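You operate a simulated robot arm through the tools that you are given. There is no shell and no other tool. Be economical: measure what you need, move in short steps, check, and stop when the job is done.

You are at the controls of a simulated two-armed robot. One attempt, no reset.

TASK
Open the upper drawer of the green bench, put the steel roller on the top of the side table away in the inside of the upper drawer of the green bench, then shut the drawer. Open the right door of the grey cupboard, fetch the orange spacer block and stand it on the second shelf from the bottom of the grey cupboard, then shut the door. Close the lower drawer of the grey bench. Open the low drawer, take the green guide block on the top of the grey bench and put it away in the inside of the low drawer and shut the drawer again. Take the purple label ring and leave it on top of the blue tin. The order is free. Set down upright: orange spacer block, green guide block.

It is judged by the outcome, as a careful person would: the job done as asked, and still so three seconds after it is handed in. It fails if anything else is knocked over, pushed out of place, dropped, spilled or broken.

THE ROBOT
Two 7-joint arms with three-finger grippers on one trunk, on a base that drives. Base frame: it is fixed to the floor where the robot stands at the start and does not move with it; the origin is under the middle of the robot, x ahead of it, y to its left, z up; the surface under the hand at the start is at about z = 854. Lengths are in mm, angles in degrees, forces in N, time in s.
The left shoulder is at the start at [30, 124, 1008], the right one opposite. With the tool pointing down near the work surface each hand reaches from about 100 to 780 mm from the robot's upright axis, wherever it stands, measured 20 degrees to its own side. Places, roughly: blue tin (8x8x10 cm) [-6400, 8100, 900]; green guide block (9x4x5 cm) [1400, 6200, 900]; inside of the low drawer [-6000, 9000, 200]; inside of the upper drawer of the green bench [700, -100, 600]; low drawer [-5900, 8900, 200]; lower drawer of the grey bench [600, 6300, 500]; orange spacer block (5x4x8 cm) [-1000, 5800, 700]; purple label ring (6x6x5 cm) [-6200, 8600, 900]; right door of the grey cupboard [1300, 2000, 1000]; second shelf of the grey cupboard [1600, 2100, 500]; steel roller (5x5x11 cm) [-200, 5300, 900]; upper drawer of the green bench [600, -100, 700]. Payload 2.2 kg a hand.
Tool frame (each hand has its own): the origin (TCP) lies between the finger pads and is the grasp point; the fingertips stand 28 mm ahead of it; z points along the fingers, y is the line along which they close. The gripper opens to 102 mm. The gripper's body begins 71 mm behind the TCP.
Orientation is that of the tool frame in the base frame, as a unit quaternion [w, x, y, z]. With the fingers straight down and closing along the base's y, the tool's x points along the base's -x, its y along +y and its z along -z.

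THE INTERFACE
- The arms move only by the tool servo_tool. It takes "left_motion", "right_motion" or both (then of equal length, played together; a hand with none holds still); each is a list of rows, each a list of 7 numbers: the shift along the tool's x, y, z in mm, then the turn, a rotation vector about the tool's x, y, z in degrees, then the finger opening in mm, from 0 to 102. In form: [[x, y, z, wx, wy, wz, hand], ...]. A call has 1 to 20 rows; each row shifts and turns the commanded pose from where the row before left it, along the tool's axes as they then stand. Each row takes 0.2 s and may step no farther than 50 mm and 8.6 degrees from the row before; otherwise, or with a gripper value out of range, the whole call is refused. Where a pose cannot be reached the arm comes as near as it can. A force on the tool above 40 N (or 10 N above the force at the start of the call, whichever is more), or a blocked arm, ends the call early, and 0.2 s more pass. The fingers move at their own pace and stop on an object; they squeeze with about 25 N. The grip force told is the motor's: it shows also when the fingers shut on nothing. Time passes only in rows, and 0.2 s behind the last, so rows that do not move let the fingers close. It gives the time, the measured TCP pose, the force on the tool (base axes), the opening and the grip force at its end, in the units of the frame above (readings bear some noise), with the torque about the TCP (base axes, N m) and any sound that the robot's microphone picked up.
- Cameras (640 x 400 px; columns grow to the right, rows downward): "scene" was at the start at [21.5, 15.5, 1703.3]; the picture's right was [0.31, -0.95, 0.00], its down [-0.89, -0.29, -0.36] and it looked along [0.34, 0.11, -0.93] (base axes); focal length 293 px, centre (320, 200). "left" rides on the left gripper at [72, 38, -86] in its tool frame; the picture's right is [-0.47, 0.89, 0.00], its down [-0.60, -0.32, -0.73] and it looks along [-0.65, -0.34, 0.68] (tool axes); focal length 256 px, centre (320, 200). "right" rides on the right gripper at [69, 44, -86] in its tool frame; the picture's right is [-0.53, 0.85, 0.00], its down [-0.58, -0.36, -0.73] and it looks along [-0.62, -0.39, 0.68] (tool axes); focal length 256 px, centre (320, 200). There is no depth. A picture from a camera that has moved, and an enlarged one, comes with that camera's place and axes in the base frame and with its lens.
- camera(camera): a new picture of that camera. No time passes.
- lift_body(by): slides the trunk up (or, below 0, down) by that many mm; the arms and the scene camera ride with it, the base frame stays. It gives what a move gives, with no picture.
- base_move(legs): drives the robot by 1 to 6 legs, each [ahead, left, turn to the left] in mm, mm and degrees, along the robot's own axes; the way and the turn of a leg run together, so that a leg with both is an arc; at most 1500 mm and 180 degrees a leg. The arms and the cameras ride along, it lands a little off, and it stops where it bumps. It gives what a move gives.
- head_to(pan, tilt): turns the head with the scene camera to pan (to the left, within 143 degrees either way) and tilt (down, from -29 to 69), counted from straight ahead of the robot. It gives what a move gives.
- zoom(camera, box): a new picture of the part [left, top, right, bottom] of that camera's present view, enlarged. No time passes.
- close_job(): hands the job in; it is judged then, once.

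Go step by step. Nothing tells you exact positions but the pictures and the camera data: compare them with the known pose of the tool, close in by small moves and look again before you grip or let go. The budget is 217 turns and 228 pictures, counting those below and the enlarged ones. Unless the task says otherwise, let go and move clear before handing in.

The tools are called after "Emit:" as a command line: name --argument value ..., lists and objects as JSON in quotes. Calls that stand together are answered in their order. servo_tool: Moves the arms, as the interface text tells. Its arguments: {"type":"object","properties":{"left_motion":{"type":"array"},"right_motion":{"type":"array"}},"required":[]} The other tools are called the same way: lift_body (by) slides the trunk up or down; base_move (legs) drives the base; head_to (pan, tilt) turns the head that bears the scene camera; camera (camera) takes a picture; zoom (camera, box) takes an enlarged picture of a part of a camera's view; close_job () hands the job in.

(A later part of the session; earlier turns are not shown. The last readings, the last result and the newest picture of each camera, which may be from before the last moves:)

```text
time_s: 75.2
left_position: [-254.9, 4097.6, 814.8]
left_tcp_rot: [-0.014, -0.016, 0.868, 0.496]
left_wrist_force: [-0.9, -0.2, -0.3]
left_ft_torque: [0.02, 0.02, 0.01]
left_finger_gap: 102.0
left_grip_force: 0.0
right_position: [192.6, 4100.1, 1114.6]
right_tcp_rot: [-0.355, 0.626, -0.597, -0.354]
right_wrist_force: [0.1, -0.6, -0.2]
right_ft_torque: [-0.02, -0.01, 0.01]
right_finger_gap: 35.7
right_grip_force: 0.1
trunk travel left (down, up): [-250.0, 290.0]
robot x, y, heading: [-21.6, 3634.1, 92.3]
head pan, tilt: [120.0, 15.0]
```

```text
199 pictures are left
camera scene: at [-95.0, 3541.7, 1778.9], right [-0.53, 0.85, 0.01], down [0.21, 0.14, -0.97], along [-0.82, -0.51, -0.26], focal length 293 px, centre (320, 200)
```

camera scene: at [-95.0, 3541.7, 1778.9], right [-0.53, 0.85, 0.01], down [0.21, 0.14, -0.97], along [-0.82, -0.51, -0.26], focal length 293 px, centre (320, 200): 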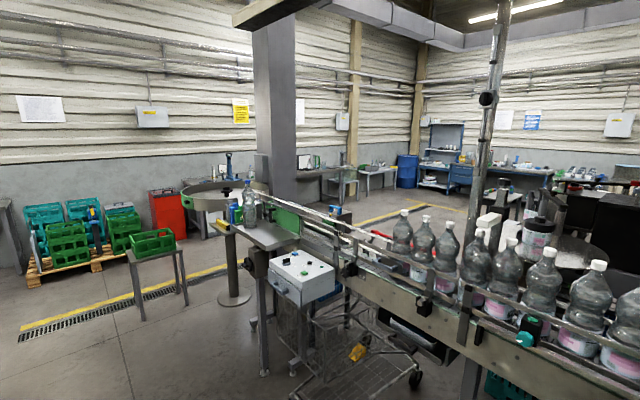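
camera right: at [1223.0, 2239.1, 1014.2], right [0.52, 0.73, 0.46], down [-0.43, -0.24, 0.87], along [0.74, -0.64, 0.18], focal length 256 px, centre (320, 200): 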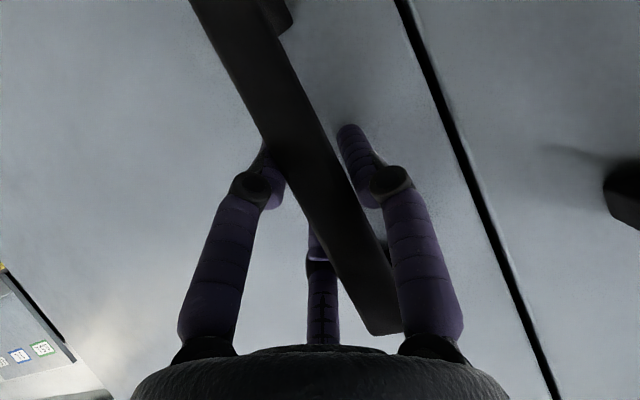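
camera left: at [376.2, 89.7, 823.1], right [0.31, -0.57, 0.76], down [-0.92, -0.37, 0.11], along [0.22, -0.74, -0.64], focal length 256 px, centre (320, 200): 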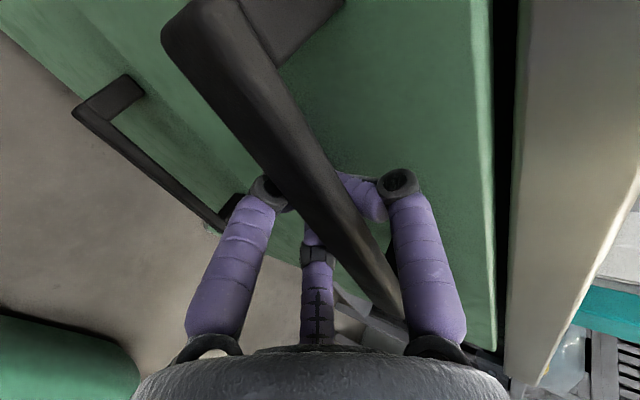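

Route: around the conveyor's right end, between tray table and rack. Drive to about (1560, 3815) and look.

Emit:
base_move --legs '[[0, 0, -86], [1450, 0, 0], [0, 0, 55]]'

Emit:
head_to --pan 0 --tilt 30

Emit:
camera --camera "scene"

```text
time_s: 78.5
left_position: [340.3, 3987.7, 810.0]
left_tcp_rot: [0.256, 0.455, 0.742, 0.421]
left_wrist_force: [-0.7, 0.0, 0.7]
left_ft_torque: [0.02, 0.04, 0.03]
left_finger_gap: 102.2
left_grip_force: 0.1
right_position: [529.6, 3584.0, 1113.3]
right_tcp_rot: [0.488, -0.208, 0.841, 0.104]
right_wrist_force: [0.8, -0.6, 0.6]
right_ft_torque: [0.04, 0.01, 0.04]
right_finger_gap: 36.0
right_grip_force: 0.1
trunk travel left (down, up): [-250.0, 290.0]
robot x, y, heading: [9.9, 3580.0, 27.2]
head pan, tilt: [120.0, 15.0]
stopped in leg 1: the robot was blocked; the commanded pose is now the measured one
```

```text
time_s: 80.5
left_position: [339.9, 3987.7, 811.0]
left_tcp_rot: [0.256, 0.453, 0.743, 0.421]
left_wrist_force: [0.1, -0.1, 0.7]
left_ft_torque: [0.0, -0.01, 0.0]
left_finger_gap: 102.0
left_grip_force: 0.0
right_position: [530.0, 3585.1, 1111.9]
right_tcp_rot: [0.488, -0.207, 0.842, 0.103]
right_wrist_force: [0.4, 0.5, 0.3]
right_ft_torque: [-0.04, 0.0, -0.04]
right_finger_gap: 35.8
right_grip_force: 0.1
trunk travel left (down, up): [-250.0, 290.0]
robot x, y, heading: [13.9, 3585.2, 27.0]
head pan, tilt: [0.0, 30.0]
```

```text
198 pictures are left
camera scene: at [63.0, 3606.4, 1754.7], right [0.45, -0.89, 0.0], down [-0.45, -0.23, -0.87], along [0.77, 0.39, -0.5], focal length 293 px, centre (320, 200)
```

scene: 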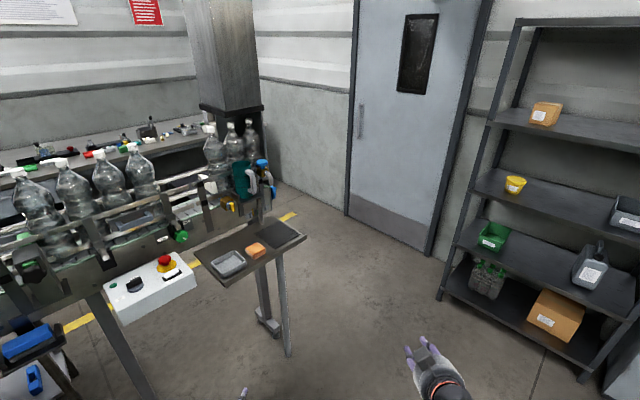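

Something blocked the turn; look left to see what.

Emit:
head_to --pan 100 --tilt 50

Emit:
camera --camera "scene"

Emit:
head_to --pan -100 --tilt 50

Emit:
camera --camera "scene"

```text
time_s: 82.3
left_position: [339.6, 3988.6, 811.5]
left_tcp_rot: [0.256, 0.453, 0.743, 0.421]
left_wrist_force: [-0.1, -0.5, 0.7]
left_ft_torque: [-0.02, 0.01, 0.01]
left_finger_gap: 102.1
left_grip_force: 0.0
right_position: [530.6, 3585.6, 1111.8]
right_tcp_rot: [0.488, -0.207, 0.842, 0.103]
right_wrist_force: [0.6, 0.1, -0.7]
right_ft_torque: [-0.03, 0.01, 0.01]
right_finger_gap: 36.0
right_grip_force: 0.0
trunk travel left (down, up): [-250.0, 290.0]
robot x, y, heading: [12.5, 3584.3, 26.9]
head pan, tilt: [100.0, 50.0]
```

```text
197 pictures are left
camera scene: at [-63.8, 3627.2, 1725.2], right [0.8, 0.6, 0.0], down [0.46, -0.61, -0.64], along [-0.39, 0.51, -0.77], focal length 293 px, centre (320, 200)
```

scene: 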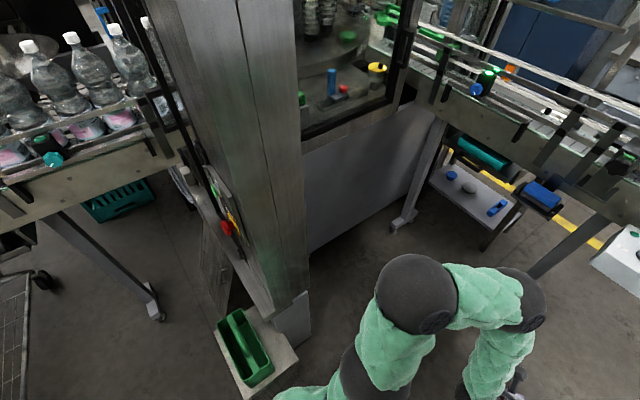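

```text
time_s: 85.2
left_position: [339.4, 3988.4, 809.7]
left_tcp_rot: [0.256, 0.454, 0.742, 0.421]
left_wrist_force: [-0.4, 0.2, 0.3]
left_ft_torque: [0.04, -0.01, 0.01]
left_finger_gap: 102.0
left_grip_force: 0.1
right_position: [528.4, 3585.8, 1112.6]
right_tcp_rot: [0.488, -0.208, 0.841, 0.103]
right_wrist_force: [0.0, -0.8, -0.1]
right_ft_torque: [0.02, 0.0, 0.0]
right_finger_gap: 36.0
right_grip_force: 0.0
trunk travel left (down, up): [-250.0, 290.0]
robot x, y, heading: [10.8, 3584.7, 26.9]
head pan, tilt: [-100.0, 50.0]
```

```text
196 pictures are left
camera scene: at [4.7, 3491.8, 1725.2], right [-0.96, -0.29, 0.0], down [-0.22, 0.73, -0.64], along [0.19, -0.62, -0.77], focal length 293 px, centre (320, 200)
```

scene: 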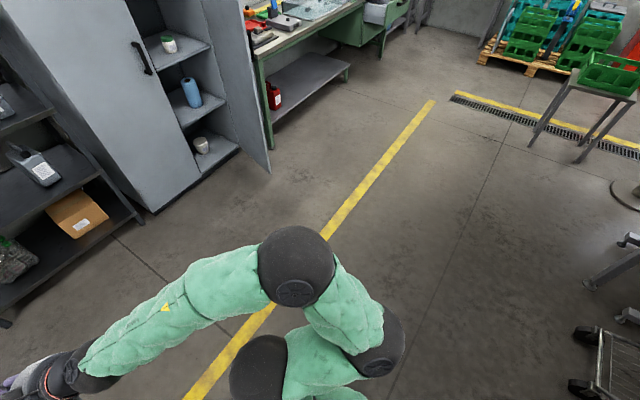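

It bumped near the stool at the machine corner. Move away from it first, then continue.

Emit:
base_move --legs '[[300, -150, 0], [0, 0, -20], [1220, 0, 0], [0, 0, 55]]'

Emit:
head_to --pan 0 --tilt 30

Emit:
camera --camera "scene"

```text
time_s: 92.7
left_position: [1751.1, 3975.6, 810.6]
left_tcp_rot: [0.323, 0.573, 0.655, 0.372]
left_wrist_force: [0.7, 0.1, -0.5]
left_ft_torque: [-0.03, 0.01, 0.0]
left_finger_gap: 101.9
left_grip_force: 0.1
right_position: [1797.4, 3530.1, 1118.5]
right_tcp_rot: [0.504, -0.06, 0.861, 0.018]
right_wrist_force: [-3.7, 0.3, 2.4]
right_ft_torque: [-0.04, -0.06, 0.01]
right_finger_gap: 40.8
right_grip_force: 0.5
trunk travel left (down, up): [-250.0, 290.0]
robot x, y, heading: [1308.5, 3699.2, 7.6]
head pan, tilt: [-100.0, 50.0]
stopped in leg 3: the force on the tool passed its limit at 146 N (the readings are from after the stop); the commanded pose is now the measured one
```

```text
time_s: 94.5
left_position: [1752.1, 3977.8, 811.2]
left_tcp_rot: [0.324, 0.573, 0.655, 0.372]
left_wrist_force: [-0.6, -0.2, 0.9]
left_ft_torque: [0.0, 0.04, -0.02]
left_finger_gap: 101.9
left_grip_force: 0.1
right_position: [1796.4, 3529.7, 1118.4]
right_tcp_rot: [0.504, -0.059, 0.862, 0.018]
right_wrist_force: [-3.7, 0.9, 1.9]
right_ft_torque: [-0.04, -0.12, -0.03]
right_finger_gap: 40.0
right_grip_force: 0.1
trunk travel left (down, up): [-250.0, 290.0]
robot x, y, heading: [1307.5, 3699.0, 7.5]
head pan, tilt: [0.0, 30.0]
```

```text
195 pictures are left
camera scene: at [1363.3, 3706.8, 1754.8], right [0.13, -0.99, 0.0], down [-0.5, -0.07, -0.87], along [0.86, 0.11, -0.5], focal length 293 px, centre (320, 200)
```

scene: 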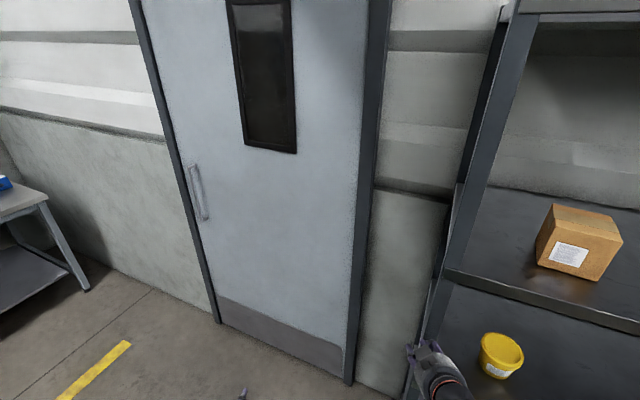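

The right hand touched the rack upright. Back off, check nothing shifted, then turn left.

Emit:
base_move --legs '[[-120, 0, 0], [0, 0, 55]]'

Emit:
camera --camera "scene"

Emit:
head_to --pan -60 --tilt 30

Emit:
camera --camera "scene"

```text
time_s: 98.2
left_position: [1214.6, 4208.1, 811.7]
left_tcp_rot: [0.114, 0.205, 0.846, 0.479]
left_wrist_force: [-0.1, 0.9, -0.2]
left_ft_torque: [-0.02, -0.01, 0.01]
left_finger_gap: 102.1
left_grip_force: 0.0
right_position: [1607.6, 3990.9, 1118.8]
right_tcp_rot: [0.438, -0.451, 0.737, 0.248]
right_wrist_force: [0.0, -0.6, 0.6]
right_ft_torque: [-0.03, -0.04, -0.03]
right_finger_gap: 35.9
right_grip_force: 0.0
trunk travel left (down, up): [-250.0, 290.0]
robot x, y, heading: [1188.2, 3682.8, 62.9]
head pan, tilt: [0.0, 30.0]
```

```text
194 pictures are left
camera scene: at [1213.1, 3737.1, 1754.7], right [0.89, -0.46, 0.0], down [-0.23, -0.44, -0.87], along [0.4, 0.77, -0.5], focal length 293 px, centre (320, 200)
```

scene: 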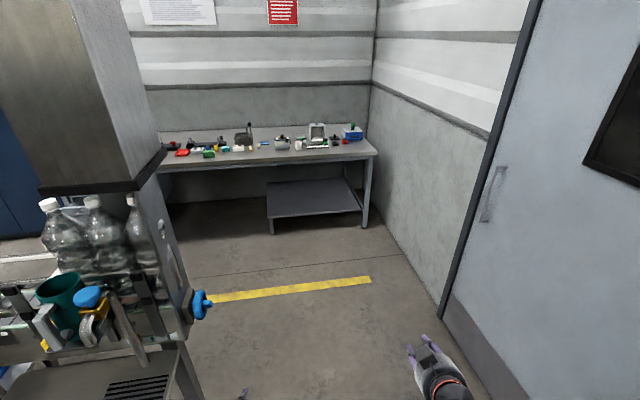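

```text
time_s: 99.5
left_position: [1216.0, 4208.4, 809.0]
left_tcp_rot: [0.114, 0.204, 0.846, 0.48]
left_wrist_force: [0.4, 0.5, 0.3]
left_ft_torque: [0.0, 0.0, 0.0]
left_finger_gap: 102.0
left_grip_force: 0.2
right_position: [1609.6, 3992.0, 1118.0]
right_tcp_rot: [0.438, -0.452, 0.736, 0.249]
right_wrist_force: [-0.5, -0.4, 0.6]
right_ft_torque: [0.0, -0.01, 0.0]
right_finger_gap: 35.8
right_grip_force: 0.0
trunk travel left (down, up): [-250.0, 290.0]
robot x, y, heading: [1187.1, 3685.5, 62.7]
head pan, tilt: [-60.0, 30.0]
```

```text
193 pictures are left
camera scene: at [1262.1, 3661.1, 1754.7], right [0.05, -1.0, 0.0], down [-0.5, -0.02, -0.87], along [0.86, 0.04, -0.5], focal length 293 px, centre (320, 200)
```

scene: 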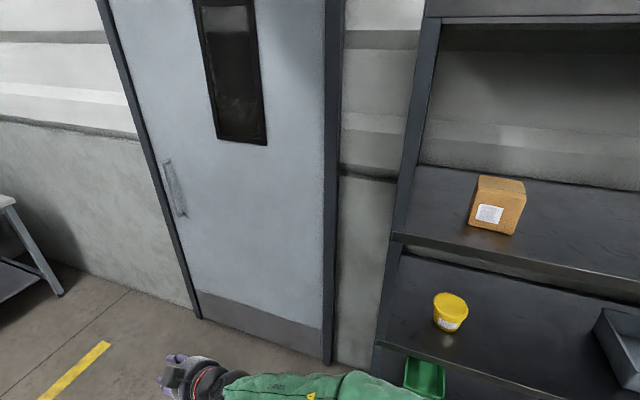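

Gap to the right of the conveyor end is ~1.4 m. Go through its centre.

Emit:
base_move --legs '[[315, -243, 0], [712, 0, 0]]'

Emit:
head_to --pan 60 --tilt 30

Emit:
camera --camera "scene"

```text
time_s: 105.5
left_position: [1888.9, 5015.5, 810.7]
left_tcp_rot: [0.111, 0.199, 0.848, 0.479]
left_wrist_force: [-0.5, -0.5, 0.0]
left_ft_torque: [-0.02, -0.01, 0.01]
left_finger_gap: 101.8
left_grip_force: 0.2
right_position: [2284.4, 4803.8, 1118.0]
right_tcp_rot: [0.436, -0.456, 0.734, 0.251]
right_wrist_force: [0.9, -0.2, -0.3]
right_ft_torque: [0.01, 0.01, 0.01]
right_finger_gap: 35.8
right_grip_force: 0.2
trunk travel left (down, up): [-250.0, 290.0]
robot x, y, heading: [1863.7, 4493.0, 63.4]
head pan, tilt: [-60.0, 30.0]
```

```text
time_s: 107.5
left_position: [1888.1, 5015.5, 809.2]
left_tcp_rot: [0.112, 0.198, 0.848, 0.48]
left_wrist_force: [-0.4, -0.2, 0.3]
left_ft_torque: [-0.01, 0.0, -0.04]
left_finger_gap: 101.9
left_grip_force: 0.0
right_position: [2283.3, 4803.7, 1118.7]
right_tcp_rot: [0.436, -0.456, 0.734, 0.252]
right_wrist_force: [0.0, 0.3, -0.1]
right_ft_torque: [0.01, 0.01, -0.02]
right_finger_gap: 36.1
right_grip_force: 0.1
trunk travel left (down, up): [-250.0, 290.0]
robot x, y, heading: [1863.7, 4490.3, 63.3]
head pan, tilt: [60.0, 30.0]
```

```text
192 pictures are left
camera scene: at [1801.7, 4539.2, 1754.7], right [0.84, 0.55, 0.0], down [0.27, -0.42, -0.87], along [-0.48, 0.72, -0.5], focal length 293 px, centre (320, 200)
```

scene: 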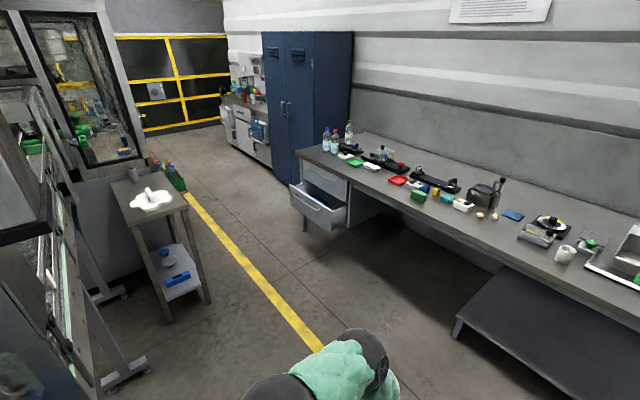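

I see the side table with the roller, and the grey bench with its lower drawer open. Zoom on them.

Emit:
zoom --camera "scene" --box '[80, 140, 240, 240]'

Emit:
zoom --camera "scene" --box '[280, 110, 600, 310]'

```text
4.00 times, centred on (160, 190) of scene
camera zoom: at [1801.7, 4539.2, 1754.7], right [0.84, 0.55, 0.0], down [0.27, -0.42, -0.87], along [-0.48, 0.72, -0.5], focal length 1171 px, centre (960, 240)
```

zoom: 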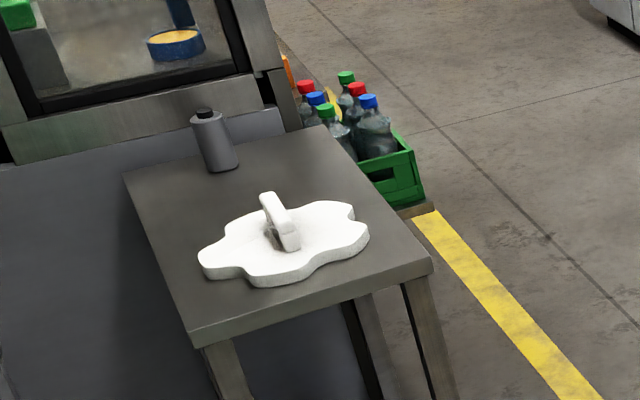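

```text
2.00 times, centred on (440, 210) of scene
camera zoom: at [1801.7, 4539.2, 1754.7], right [0.84, 0.55, 0.0], down [0.27, -0.42, -0.87], along [-0.48, 0.72, -0.5], focal length 585 px, centre (80, 180)
```

zoom: 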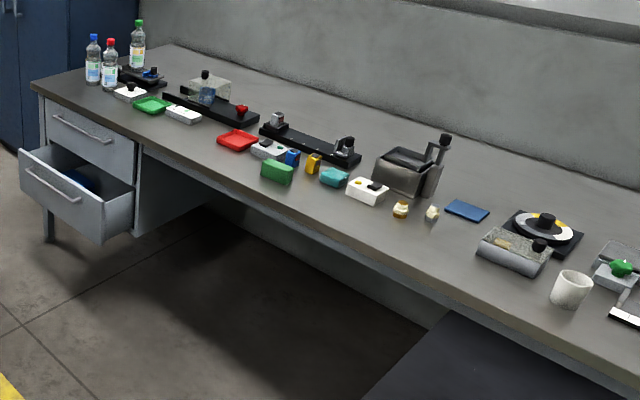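

Roller is the grey cylinder at ~(-276, 5339) on the side table; green block ~(1446, 6146). First drive into the aisle facing the grey bench to close its lower drawer.

Emit:
base_move --legs '[[560, 309, 0], [0, 0, 9.7], [0, 1030, 0]]'

Emit:
head_to --pan 20 --tilt 45

Emit:
camera --camera "scene"

```text
time_s: 116.6
left_position: [791.3, 5952.9, 810.1]
left_tcp_rot: [0.07, 0.126, 0.861, 0.487]
left_wrist_force: [-0.2, -0.3, 0.5]
left_ft_torque: [-0.02, -0.01, -0.05]
left_finger_gap: 102.2
left_grip_force: 0.0
right_position: [1216.3, 5810.9, 1117.7]
right_tcp_rot: [0.413, -0.517, 0.693, 0.287]
right_wrist_force: [0.4, 0.5, -0.5]
right_ft_torque: [0.01, 0.04, 0.02]
right_finger_gap: 36.2
right_grip_force: 0.1
trunk travel left (down, up): [-250.0, 290.0]
robot x, y, heading: [859.5, 5432.8, 72.9]
head pan, tilt: [60.0, 30.0]
```

```text
time_s: 117.7
left_position: [791.8, 5954.3, 809.7]
left_tcp_rot: [0.07, 0.126, 0.861, 0.487]
left_wrist_force: [0.6, -0.4, -0.3]
left_ft_torque: [0.01, -0.02, 0.0]
left_finger_gap: 102.2
left_grip_force: 0.1
right_position: [1218.0, 5812.1, 1118.4]
right_tcp_rot: [0.413, -0.517, 0.692, 0.287]
right_wrist_force: [0.6, 0.0, 0.2]
right_ft_torque: [0.02, 0.0, 0.0]
right_finger_gap: 36.2
right_grip_force: 0.2
trunk travel left (down, up): [-250.0, 290.0]
robot x, y, heading: [859.3, 5433.7, 73.1]
head pan, tilt: [20.0, 45.0]
```

```text
189 pictures are left
camera scene: at [843.9, 5485.1, 1732.2], right [1.0, 0.06, 0.0], down [0.04, -0.71, -0.71], along [-0.04, 0.71, -0.71], focal length 293 px, centre (320, 200)
```

scene: 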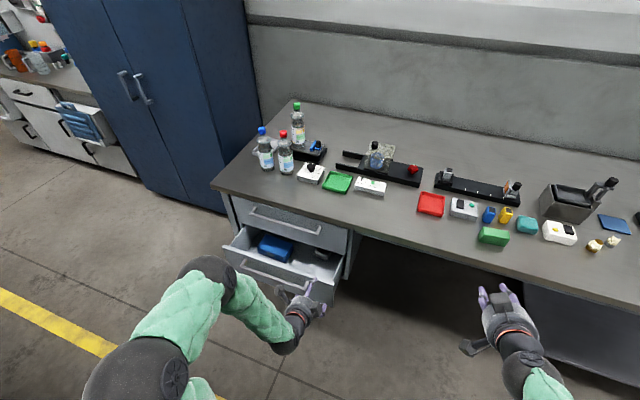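

Close left fingers, step back/left, lower the hand to the drawer-front level, then push.

Emit:
base_move --legs '[[-70, 180, 0]]'

Emit:
servo_tool --left_motion '[[0, -36, 21, 0, 0, 0, 0], [0, -36, 21, 0, 0, 0, 0], [0, -36, 21, 0, 0, 0, 0], [0, -36, 21, 0, 0, 0, 0], [0, -36, 21, 0, 0, 0, 0]]'

Emit:
camera --camera "scene"

Emit:
camera --camera "left"

```text
time_s: 119.3
left_position: [594.7, 5938.8, 809.9]
left_tcp_rot: [0.071, 0.126, 0.862, 0.487]
left_wrist_force: [-0.8, 0.3, -0.4]
left_ft_torque: [-0.01, -0.02, -0.03]
left_finger_gap: 102.1
left_grip_force: 0.0
right_position: [1021.8, 5795.4, 1118.1]
right_tcp_rot: [0.414, -0.517, 0.691, 0.288]
right_wrist_force: [0.9, -0.4, 0.0]
right_ft_torque: [0.03, 0.01, -0.01]
right_finger_gap: 36.1
right_grip_force: 0.1
trunk travel left (down, up): [-250.0, 290.0]
robot x, y, heading: [660.4, 5419.4, 73.2]
head pan, tilt: [20.0, 45.0]
```

```text
time_s: 120.5
left_position: [593.5, 5934.9, 602.4]
left_tcp_rot: [0.071, 0.126, 0.862, 0.486]
left_wrist_force: [0.7, 0.7, -0.1]
left_ft_torque: [-0.01, -0.01, -0.05]
left_finger_gap: 2.1
left_grip_force: 25.3
right_position: [1020.6, 5796.0, 1118.3]
right_tcp_rot: [0.413, -0.517, 0.692, 0.288]
right_wrist_force: [0.0, -1.0, -0.1]
right_ft_torque: [-0.01, 0.01, 0.02]
right_finger_gap: 36.2
right_grip_force: 0.0
trunk travel left (down, up): [-250.0, 290.0]
robot x, y, heading: [661.2, 5421.2, 73.1]
head pan, tilt: [20.0, 45.0]
```

```text
188 pictures are left
camera scene: at [648.6, 5470.4, 1732.1], right [1.0, 0.05, 0.0], down [0.04, -0.71, -0.71], along [-0.04, 0.71, -0.71], focal length 293 px, centre (320, 200)
```

scene: 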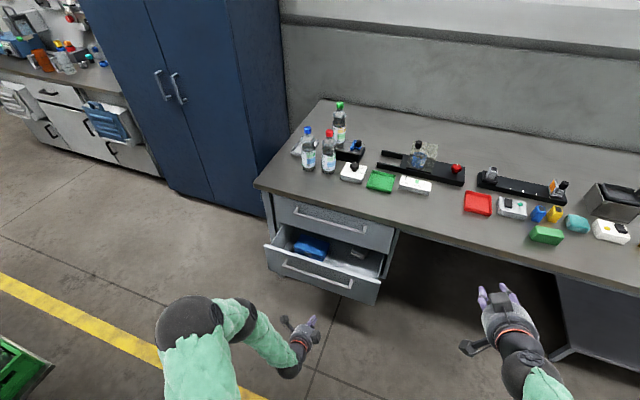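

```text
187 pictures are left
camera left: at [509.0, 5904.1, 679.3], right [0.58, 0.3, 0.76], down [0.35, -0.93, 0.1], along [0.74, 0.21, -0.64], focal length 256 px, centre (320, 200)
```

left: 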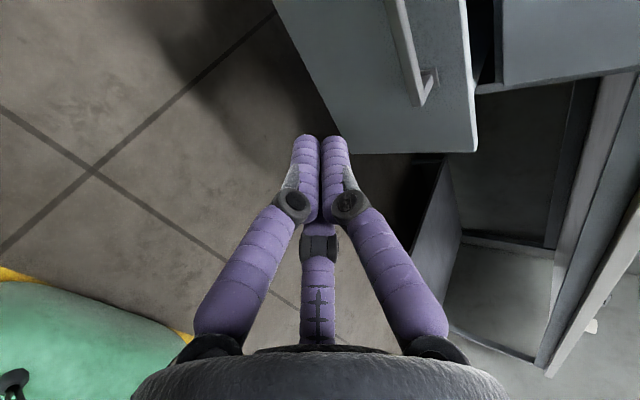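

Drawer front centre ≈ (603, 6181, 497). Lower and shift the fist, then drive forward to push.

Emit:
servo_tool --left_motion '[[18, -39, 23, 0, 0, 0, 0], [18, -39, 23, 0, 0, 0, 0]]'

Emit:
base_move --legs '[[190, 0, 0], [50, 0, 0], [50, 0, 0], [50, 0, 0], [40, 0, 0]]'

Emit:
camera --camera "scene"

```text
time_s: 121.1
left_position: [562.4, 5948.2, 509.7]
left_tcp_rot: [0.069, 0.126, 0.861, 0.488]
left_wrist_force: [0.1, -0.4, 0.4]
left_ft_torque: [-0.01, 0.0, -0.02]
left_finger_gap: 2.2
left_grip_force: 25.0
right_position: [1022.0, 5796.6, 1118.2]
right_tcp_rot: [0.413, -0.517, 0.692, 0.288]
right_wrist_force: [-0.6, -0.5, 0.7]
right_ft_torque: [0.0, 0.01, 0.01]
right_finger_gap: 35.9
right_grip_force: 0.2
trunk travel left (down, up): [-250.0, 290.0]
robot x, y, heading: [659.8, 5421.5, 73.3]
head pan, tilt: [20.0, 45.0]
```

```text
time_s: 124.8
left_position: [671.7, 6293.3, 502.9]
left_tcp_rot: [0.073, 0.118, 0.868, 0.477]
left_wrist_force: [-0.8, 0.2, 0.0]
left_ft_torque: [-0.01, 0.03, 0.01]
left_finger_gap: 2.2
left_grip_force: 24.7
right_position: [1129.0, 6157.5, 1116.6]
right_tcp_rot: [0.412, -0.519, 0.691, 0.289]
right_wrist_force: [-1.0, 0.3, -0.5]
right_ft_torque: [0.02, 0.01, 0.0]
right_finger_gap: 36.3
right_grip_force: 0.0
trunk travel left (down, up): [-250.0, 290.0]
robot x, y, heading: [771.1, 5782.1, 73.3]
head pan, tilt: [20.0, 45.0]
stopped in leg 5: the force on the tool passed its limit at 107 N (the readings are from after the stop); the commanded pose is now the measured one
```

```text
186 pictures are left
camera scene: at [756.9, 5828.8, 1732.1], right [1.0, 0.06, 0.0], down [0.04, -0.71, -0.71], along [-0.04, 0.71, -0.71], focal length 293 px, centre (320, 200)
```

scene: 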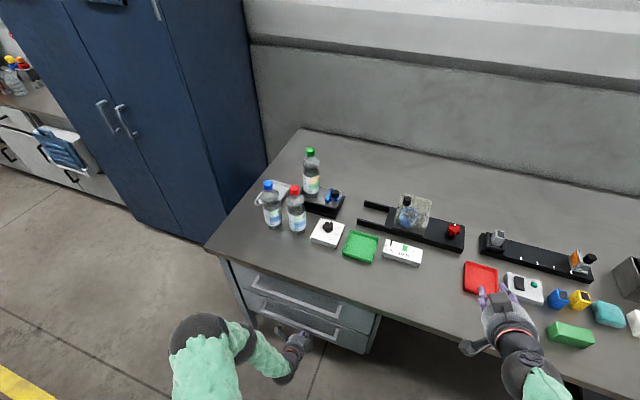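

Drawer looks shut; check it, and look at the green block near the right hand.

Emit:
zoom --camera "scene" --box '[200, 240, 400, 365]'

Emit:
zoom --camera "scene" --box '[440, 240, 640, 365]'

```text
3.20 times, centred on (300, 302) of scene
camera zoom: at [756.9, 5828.8, 1732.1], right [1.0, 0.06, 0.0], down [0.04, -0.71, -0.71], along [-0.04, 0.71, -0.71], focal length 937 px, centre (384, -128)
```

zoom: 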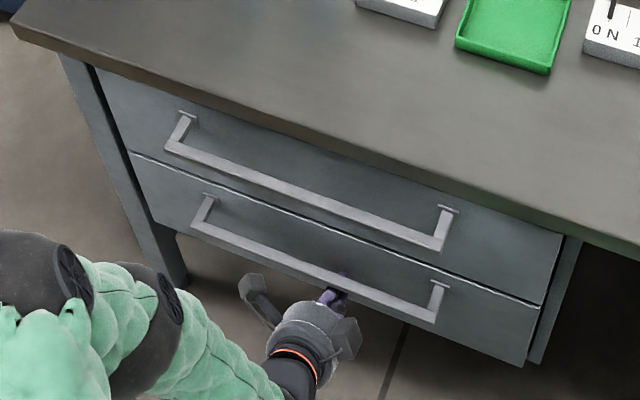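

```text
3.20 times, centred on (540, 302) of scene
camera zoom: at [756.9, 5828.8, 1732.1], right [1.0, 0.06, 0.0], down [0.04, -0.71, -0.71], along [-0.04, 0.71, -0.71], focal length 937 px, centre (-384, -128)
```

zoom: 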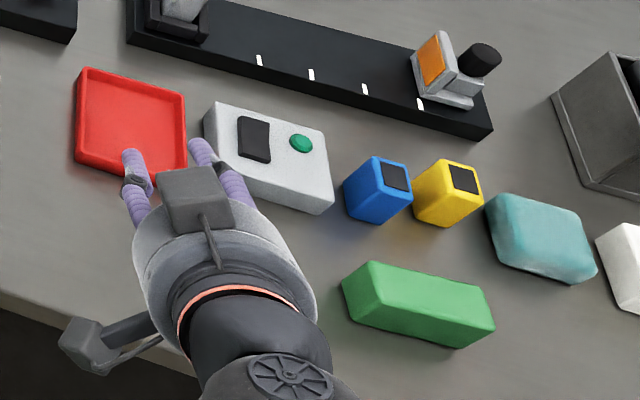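

Lower drawer is shut. Back off, and turn the right hand straight down with fingers closing along the bench depth for the green block.

Emit:
base_move --legs '[[-60, 0, 0], [-140, 0, 0]]'

Emit:
servo_tool --right_motion '[[0, 0, 0, 0, 8.5, 0, 102], [0, 0, 0, 0, 8.5, 0, 102], [0, 0, 0, 0, 8.5, 0, 102], [0, 0, 0, 0, 8.5, 0, 102], [0, 0, 0, 0, 8.5, 0, 102], [0, 0, 0, 0, 8.5, 0, 102], [0, 0, 0, 0, 8.5, 0, 102], [0, 0, 0, 0, 0, -8.5, 102], [0, 0, 0, 0, 0, -8.5, 102], [0, 0, 0, 0, 0, -8.5, 102], [0, 0, 0, 0, 0, -8.5, 102], [0, 0, 0, 0, 0, -8.5, 102], [0, 0, 0, 0, 0, -8.5, 102], [0, 0, 0, 0, 0, -8.5, 102], [0, 0, 0, 0, 0, -8.5, 102], [0, 0, 0, 0, 0, -8.5, 102], [0, 0, 0, 0, 0, -8.5, 102], [0, 0, 0, 0, 0, -5, 102]]'

Emit:
camera --camera "scene"

```text
time_s: 126.7
left_position: [612.5, 6101.6, 504.3]
left_tcp_rot: [0.074, 0.119, 0.867, 0.477]
left_wrist_force: [0.3, 0.5, -1.5]
left_ft_torque: [-0.04, 0.0, -0.06]
left_finger_gap: 2.2
left_grip_force: 24.8
right_position: [1071.9, 5964.2, 1117.7]
right_tcp_rot: [0.414, -0.517, 0.691, 0.288]
right_wrist_force: [0.5, -0.3, 0.0]
right_ft_torque: [0.02, -0.03, -0.01]
right_finger_gap: 36.0
right_grip_force: 0.2
trunk travel left (down, up): [-250.0, 290.0]
robot x, y, heading: [713.1, 5584.1, 73.4]
head pan, tilt: [20.0, 45.0]
```

```text
time_s: 130.5
left_position: [614.3, 6101.4, 502.4]
left_tcp_rot: [0.073, 0.119, 0.868, 0.477]
left_wrist_force: [0.1, -0.6, -0.3]
left_ft_torque: [0.0, -0.01, -0.04]
left_finger_gap: 2.2
left_grip_force: 25.2
right_position: [1071.0, 5964.5, 1117.5]
right_tcp_rot: [-0.006, 0.989, -0.15, 0.016]
right_wrist_force: [0.2, 0.4, 0.2]
right_ft_torque: [0.0, 0.0, -0.04]
right_finger_gap: 102.4
right_grip_force: 0.0
trunk travel left (down, up): [-250.0, 290.0]
robot x, y, heading: [715.2, 5588.7, 73.4]
head pan, tilt: [20.0, 45.0]
```

```text
183 pictures are left
camera scene: at [699.7, 5637.1, 1732.1], right [1.0, 0.06, 0.0], down [0.04, -0.71, -0.71], along [-0.04, 0.71, -0.71], focal length 293 px, centre (320, 200)
```

scene: 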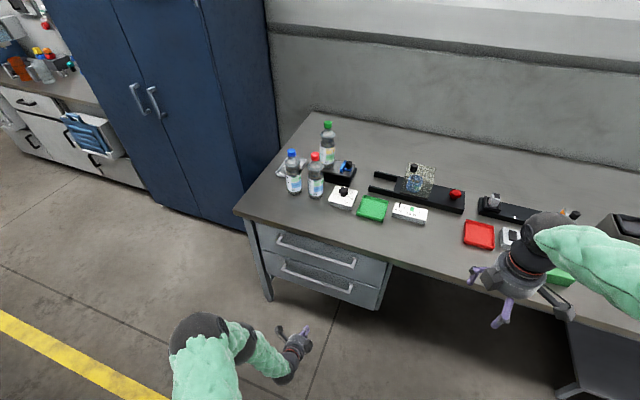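

Right hand is pointing down. Raise the left hand clear and drive so the right hand is over the green block.

Emit:
servo_tool --left_motion '[[0, 38.8, -22.8, 0, 0, 0, 0], [0, 38.8, -22.8, 0, 0, 0, 0], [0, 38.8, -22.8, 0, 0, 0, 0], [0, 38.8, -22.8, 0, 0, 0, 0], [0, 38.8, -22.8, 0, 0, 0, 0], [0, 38.8, -22.8, 0, 0, 0, 0], [0, 38.8, -22.8, 0, 0, 0, 0], [0, 38.8, -22.8, 0, 0, 0, 0], [0, 38.8, -22.8, 0, 0, 0, 0], [0, 38.8, -22.8, 0, 0, 0, 0], [0, 38.8, -22.8, 0, 0, 0, 0]]'

Emit:
base_move --legs '[[0, -290, 0], [300, 0, 0]]'

Emit:
camera --camera "right"

Emit:
camera --camera "scene"

```text
time_s: 132.9
left_position: [609.9, 6117.8, 997.9]
left_tcp_rot: [0.073, 0.119, 0.868, 0.476]
left_wrist_force: [0.7, -0.1, -0.4]
left_ft_torque: [0.02, 0.03, 0.03]
left_finger_gap: 2.2
left_grip_force: 25.1
right_position: [1072.0, 5962.9, 1117.6]
right_tcp_rot: [-0.007, 0.988, -0.151, 0.015]
right_wrist_force: [-0.7, 0.0, -0.4]
right_ft_torque: [-0.02, -0.03, -0.02]
right_finger_gap: 102.1
right_grip_force: 0.1
trunk travel left (down, up): [-250.0, 290.0]
robot x, y, heading: [714.8, 5588.7, 73.2]
head pan, tilt: [20.0, 45.0]
```

```text
time_s: 136.6
left_position: [977.4, 6317.7, 998.8]
left_tcp_rot: [0.072, 0.116, 0.869, 0.476]
left_wrist_force: [-0.4, 0.4, 0.3]
left_ft_torque: [0.01, -0.01, -0.03]
left_finger_gap: 2.3
left_grip_force: 24.9
right_position: [1438.6, 6163.5, 1117.3]
right_tcp_rot: [-0.006, 0.989, -0.148, 0.017]
right_wrist_force: [0.6, -0.7, -0.3]
right_ft_torque: [-0.05, 0.02, -0.03]
right_finger_gap: 102.1
right_grip_force: 0.0
trunk travel left (down, up): [-250.0, 290.0]
robot x, y, heading: [1087.2, 5784.4, 73.5]
head pan, tilt: [20.0, 45.0]
```

```text
182 pictures are left
camera right: at [1489.5, 6100.5, 1205.4], right [-0.76, -0.65, -0.03], down [-0.47, 0.51, 0.72], along [-0.45, 0.56, -0.69], focal length 256 px, centre (320, 200)
```

right: 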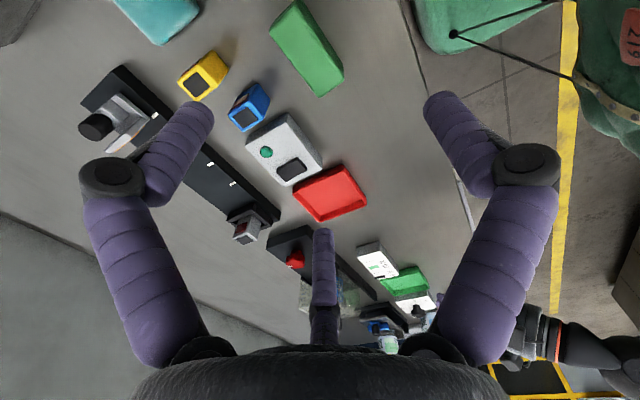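

```text
181 pictures are left
camera scene: at [1068.9, 5835.5, 1732.1], right [1.0, 0.06, 0.0], down [0.04, -0.71, -0.71], along [-0.04, 0.71, -0.71], focal length 293 px, centre (320, 200)
```

scene: 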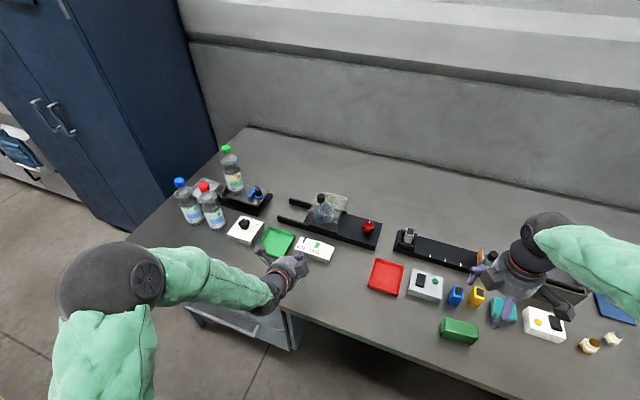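

Green block ≈ (1447, 6184). Descend part way and check.

Emit:
servo_tool --right_motion '[[1, -11, 40, 0, 0, 0, 80], [1, -11, 40, 0, 0, 0, 80], [0, 0, 40, 0, 0, 0, 80], [0, 0, 40, 0, 0, 0, 80]]'

Emit:
camera --camera "right"

Emit:
zoom --camera "scene" --box '[400, 240, 560, 340]'

```text
time_s: 137.6
left_position: [976.3, 6316.8, 996.7]
left_tcp_rot: [0.073, 0.117, 0.868, 0.477]
left_wrist_force: [-0.3, 0.1, 0.3]
left_ft_torque: [0.0, 0.04, 0.02]
left_finger_gap: 2.1
left_grip_force: 24.7
right_position: [1453.5, 6185.0, 956.5]
right_tcp_rot: [-0.007, 0.989, -0.149, 0.016]
right_wrist_force: [0.5, 0.9, 0.5]
right_ft_torque: [-0.01, 0.03, -0.02]
right_finger_gap: 79.7
right_grip_force: 0.0
trunk travel left (down, up): [-250.0, 290.0]
robot x, y, heading: [1084.3, 5783.2, 73.5]
head pan, tilt: [20.0, 45.0]
```

```text
180 pictures are left
camera right: at [1503.2, 6121.4, 1045.2], right [-0.76, -0.65, -0.03], down [-0.47, 0.51, 0.72], along [-0.45, 0.56, -0.69], focal length 256 px, centre (320, 200)
```

right: 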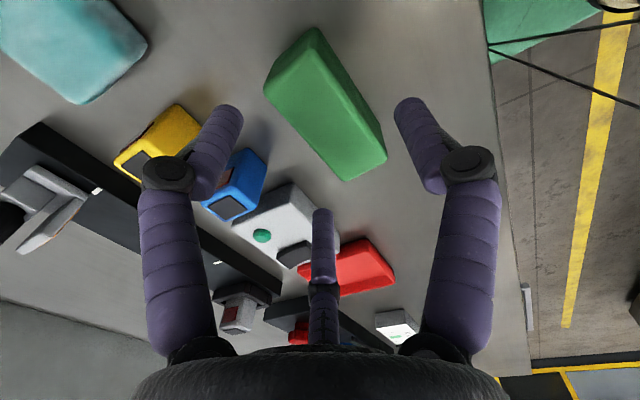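

```text
4.00 times, centred on (480, 290) of scene
camera zoom: at [1069.1, 5835.0, 1732.1], right [1.0, 0.06, 0.0], down [0.04, -0.71, -0.71], along [-0.04, 0.71, -0.71], focal length 1171 px, centre (-320, -160)
```

zoom: 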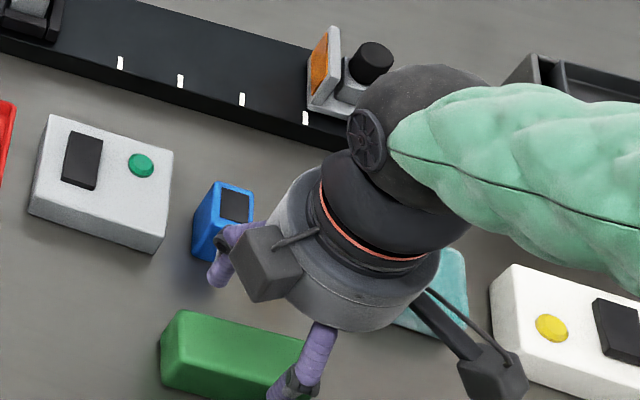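

Aligned within a few mm. Descend and grip.

Emit:
servo_tool --right_motion '[[-3, 4, 35, 0, 0, 0, 80], [0, 0, 34, 0, 0, 0, 80], [0, 0, 0, 0, 0, 0, 80]]'

Emit:
camera --camera "right"

```text
time_s: 138.2
left_position: [976.8, 6317.4, 997.1]
left_tcp_rot: [0.072, 0.117, 0.869, 0.476]
left_wrist_force: [-0.2, 0.4, 0.1]
left_ft_torque: [-0.04, 0.01, 0.02]
left_finger_gap: 2.1
left_grip_force: 25.7
right_position: [1455.8, 6192.6, 907.4]
right_tcp_rot: [-0.02, 0.988, -0.152, 0.018]
right_wrist_force: [0.5, 1.1, 1.6]
right_ft_torque: [0.06, 0.04, 0.02]
right_finger_gap: 87.3
right_grip_force: 2.1
trunk travel left (down, up): [-250.0, 290.0]
robot x, y, heading: [1084.9, 5782.4, 73.4]
head pan, tilt: [20.0, 45.0]
stopped in row 2 (right hand): the force on the tool passed its limit at 45 N (the readings are from after the stop); the commanded pose is now the measured one
```

```text
178 pictures are left
camera right: at [1504.1, 6126.6, 994.3], right [-0.76, -0.65, -0.05], down [-0.47, 0.5, 0.73], along [-0.45, 0.58, -0.68], focal length 256 px, centre (320, 200)
```

right: 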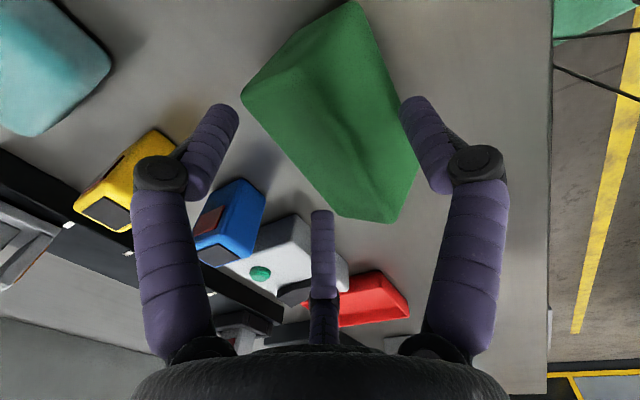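

The near finger touched the block's edge; raise, shift 18 mm toward the robot and look.

Emit:
servo_tool --right_motion '[[0, 0, -30, 0, 0, 0, 90], [0, 0, -20, 0, 0, 0, 90], [0, 16, 0, 0, 0, 0, 90]]'

Emit:
camera --camera "right"

Emit:
zoom --camera "scene" --box '[400, 260, 560, 360]'

```text
time_s: 139.0
left_position: [976.6, 6315.3, 998.2]
left_tcp_rot: [0.072, 0.118, 0.868, 0.477]
left_wrist_force: [0.0, -0.5, 0.1]
left_ft_torque: [0.02, -0.01, -0.02]
left_finger_gap: 2.3
left_grip_force: 25.5
right_position: [1448.5, 6174.2, 957.9]
right_tcp_rot: [-0.02, 0.988, -0.151, 0.018]
right_wrist_force: [0.2, 0.0, 0.8]
right_ft_torque: [0.02, -0.03, -0.01]
right_finger_gap: 89.9
right_grip_force: 0.0
trunk travel left (down, up): [-250.0, 290.0]
robot x, y, heading: [1084.7, 5782.6, 73.5]
head pan, tilt: [20.0, 45.0]
```

```text
177 pictures are left
camera right: at [1496.2, 6108.8, 1044.1], right [-0.76, -0.65, -0.05], down [-0.47, 0.5, 0.73], along [-0.45, 0.58, -0.68], focal length 256 px, centre (320, 200)
```

right: 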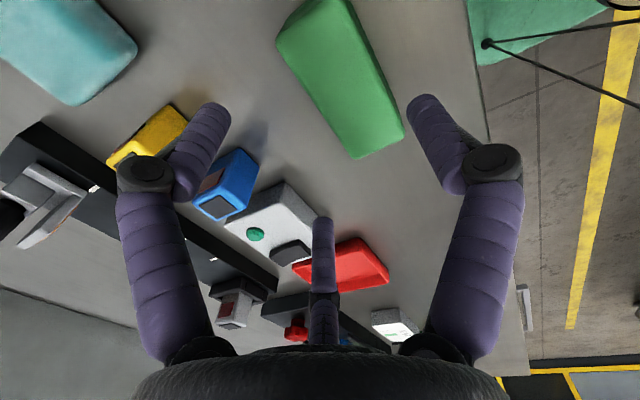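

```text
4.00 times, centred on (480, 310) of scene
camera zoom: at [1068.1, 5833.5, 1732.1], right [1.0, 0.06, 0.0], down [0.04, -0.71, -0.71], along [-0.04, 0.71, -0.71], focal length 1171 px, centre (-320, -240)
```

zoom: 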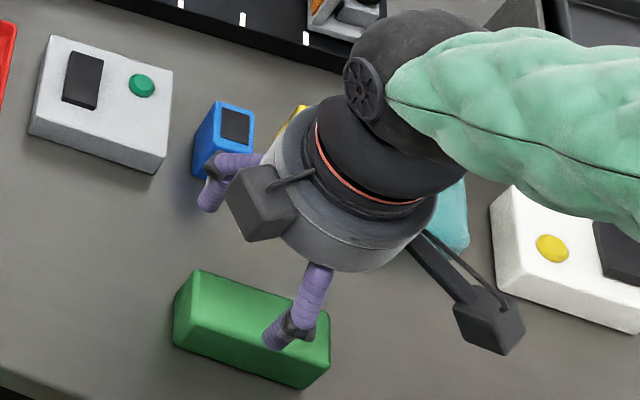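

The block slid about 25 mm toward me; it's now at ≈(1448, 6146). Shift to it and verify.

Emit:
servo_tool --right_motion '[[6, 27, 0, 1.2, 0, 0, 95], [0, 0, 10, 0, 0, 0, 95]]'

Emit:
camera --camera "right"

Emit:
zoom --camera "scene" --box '[400, 260, 560, 360]'

```text
time_s: 139.6
left_position: [978.6, 6317.2, 997.7]
left_tcp_rot: [0.072, 0.118, 0.869, 0.476]
left_wrist_force: [-0.8, -0.5, 0.0]
left_ft_torque: [0.02, 0.02, -0.02]
left_finger_gap: 2.3
left_grip_force: 25.3
right_position: [1445.4, 6148.3, 944.1]
right_tcp_rot: [-0.029, 0.988, -0.152, 0.019]
right_wrist_force: [0.0, -0.5, 0.2]
right_ft_torque: [-0.06, 0.0, -0.01]
right_finger_gap: 95.1
right_grip_force: 0.1
trunk travel left (down, up): [-250.0, 290.0]
robot x, y, heading: [1085.6, 5785.1, 73.6]
head pan, tilt: [20.0, 45.0]
```

```text
175 pictures are left
camera right: at [1493.5, 6081.5, 1030.8], right [-0.76, -0.64, -0.07], down [-0.47, 0.48, 0.74], along [-0.44, 0.59, -0.67], focal length 256 px, centre (320, 200)
```

right: 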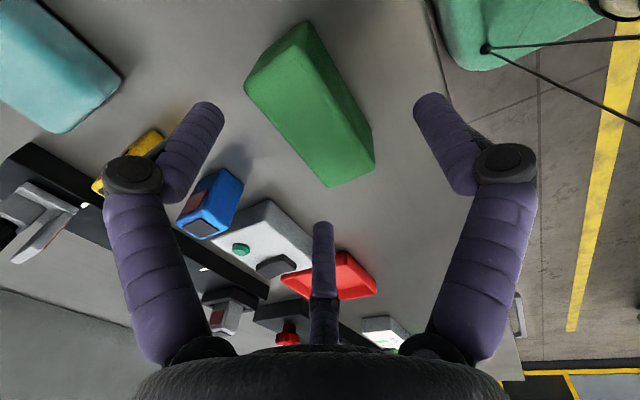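

```text
4.00 times, centred on (480, 310) of scene
camera zoom: at [1069.0, 5836.1, 1732.0], right [1.0, 0.06, 0.0], down [0.04, -0.71, -0.71], along [-0.04, 0.7, -0.71], focal length 1171 px, centre (-320, -240)
```

zoom: 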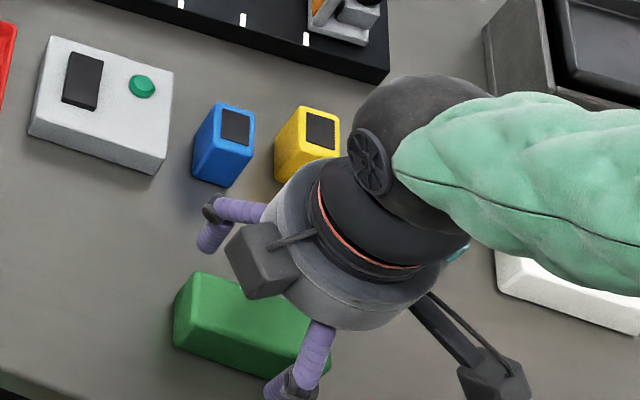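

Now centred. Fix the small tilt, descend and grip.

Emit:
servo_tool --right_motion '[[0, 0, 0, -2.6, 0, 0, 95], [0, 0, 28, 0, 0, 0, 95], [0, 0, 27, 0, 0, 0, 95], [0, 0, 0, 0, 0, 0, 0], [0, 0, 0, 0, 0, 0, 0], [0, 0, 0, 0, 0, 0, 0]]'

Emit:
camera --camera "right"

```text
time_s: 140.3
left_position: [977.4, 6316.2, 999.0]
left_tcp_rot: [0.072, 0.118, 0.868, 0.477]
left_wrist_force: [-0.6, -0.6, 0.3]
left_ft_torque: [0.0, 0.02, 0.02]
left_finger_gap: 1.8
left_grip_force: 24.6
right_position: [1450.4, 6157.2, 908.3]
right_tcp_rot: [-0.018, 0.988, -0.152, 0.016]
right_wrist_force: [-2.4, 2.0, 9.6]
right_ft_torque: [0.32, 0.4, 0.05]
right_finger_gap: 102.2
right_grip_force: 3.6
trunk travel left (down, up): [-250.0, 290.0]
robot x, y, heading: [1084.2, 5783.6, 73.7]
head pan, tilt: [20.0, 45.0]
stopped in row 3 (right hand): the force on the tool passed its limit at 73 N (the readings are from after the stop); the commanded pose is now the measured one
```

```text
173 pictures are left
camera right: at [1498.7, 6091.1, 996.7], right [-0.76, -0.64, -0.05], down [-0.47, 0.5, 0.73], along [-0.45, 0.58, -0.68], focal length 256 px, centre (320, 200)
```

right: 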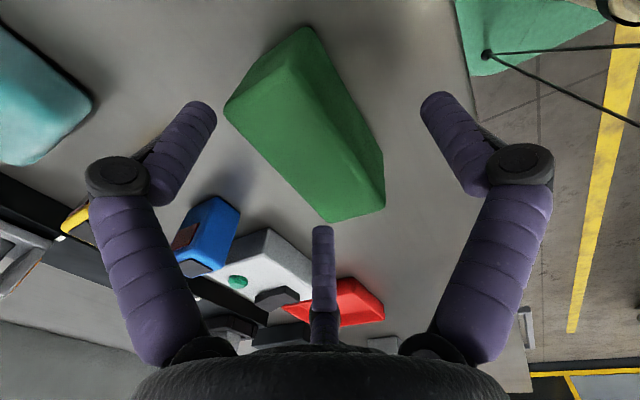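

The bench top is actually at ~z 878, so the tips are on it. Lift 4 mm and close.

Emit:
servo_tool --right_motion '[[0, 0, -5, 0, 0, 0, 100], [0, 0, 0, 0, 0, 0, 0], [0, 0, 0, 0, 0, 0, 0], [0, 0, 0, 0, 0, 0, 0], [0, 0, 0, 0, 0, 0, 0]]'

Emit:
camera --camera "right"

```text
time_s: 141.5
left_position: [976.8, 6315.4, 998.5]
left_tcp_rot: [0.073, 0.117, 0.868, 0.477]
left_wrist_force: [0.3, 0.4, 0.7]
left_ft_torque: [0.0, 0.02, 0.03]
left_finger_gap: 2.2
left_grip_force: 24.8
right_position: [1448.7, 6155.9, 915.6]
right_tcp_rot: [-0.018, 0.988, -0.153, 0.017]
right_wrist_force: [0.0, -0.7, 22.2]
right_ft_torque: [-0.18, -0.04, 0.23]
right_finger_gap: 55.5
right_grip_force: 25.0
trunk travel left (down, up): [-250.0, 290.0]
robot x, y, heading: [1084.9, 5784.8, 73.8]
head pan, tilt: [20.0, 45.0]
```

```text
172 pictures are left
camera right: at [1498.2, 6089.8, 1002.0], right [-0.76, -0.64, -0.05], down [-0.47, 0.5, 0.73], along [-0.45, 0.58, -0.68], focal length 256 px, centre (320, 200)
```

right: 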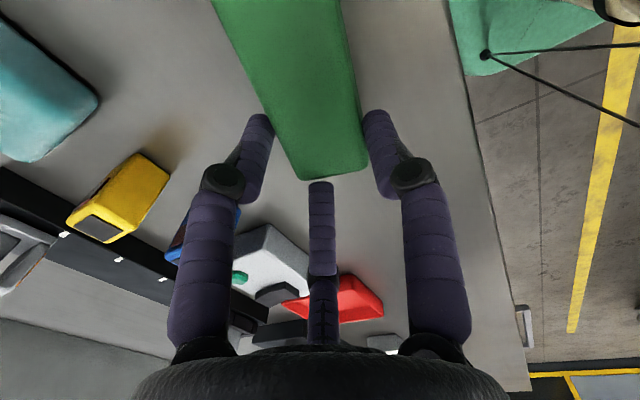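

Gripped near one end of the block; reopen, shift 25 mm toward its centre and regrip a touch higher.

Emit:
servo_tool --right_motion '[[0, 0, -3, 0, 0, 0, 80], [0, 0, 0, 0, 0, 0, 80], [14, 0, 0, 0, 0, 0, 80], [13, 0, 0, 0, 0, 0, 80], [0, 0, 0, 0, 0, 0, 0], [0, 0, 0, 0, 0, 0, 0], [0, 0, 0, 0, 0, 0, 0], [0, 0, 0, 0, 0, 0, 0]]'

Emit:
camera --camera "right"

Emit:
zoom --camera "scene" --box '[400, 260, 560, 360]'

```text
time_s: 143.3
left_position: [976.7, 6316.3, 996.9]
left_tcp_rot: [0.072, 0.117, 0.868, 0.477]
left_wrist_force: [0.0, 0.2, -0.5]
left_ft_torque: [0.01, -0.02, 0.02]
left_finger_gap: 2.1
left_grip_force: 25.2
right_position: [1476.1, 6147.4, 917.5]
right_tcp_rot: [-0.016, 0.988, -0.154, 0.017]
right_wrist_force: [-0.1, -0.5, 2.1]
right_ft_torque: [-0.12, 0.18, 0.08]
right_finger_gap: 56.8
right_grip_force: 25.4
trunk travel left (down, up): [-250.0, 290.0]
robot x, y, heading: [1082.3, 5782.6, 73.8]
head pan, tilt: [20.0, 45.0]
```

```text
171 pictures are left
camera right: at [1524.2, 6082.0, 1004.0], right [-0.76, -0.64, -0.05], down [-0.47, 0.5, 0.73], along [-0.45, 0.58, -0.68], focal length 256 px, centre (320, 200)
```

right: 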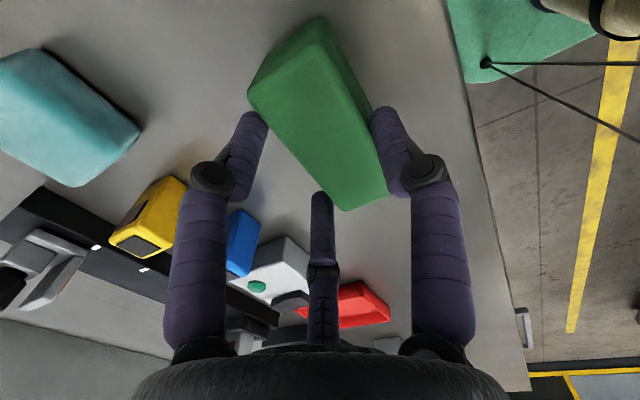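

```text
4.00 times, centred on (480, 310) of scene
camera zoom: at [1068.4, 5834.1, 1732.1], right [1.0, 0.06, 0.0], down [0.04, -0.71, -0.71], along [-0.04, 0.71, -0.71], focal length 1171 px, centre (-320, -240)
```

zoom: 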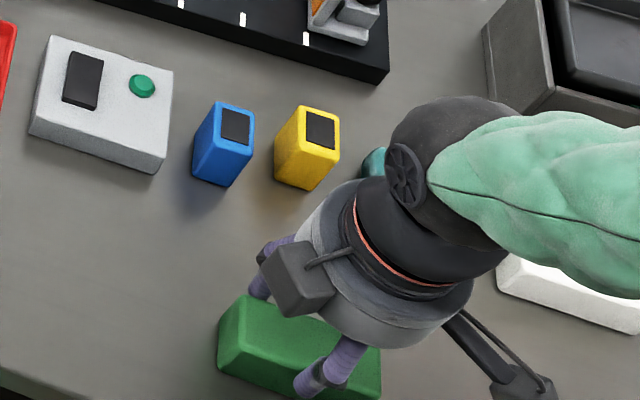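

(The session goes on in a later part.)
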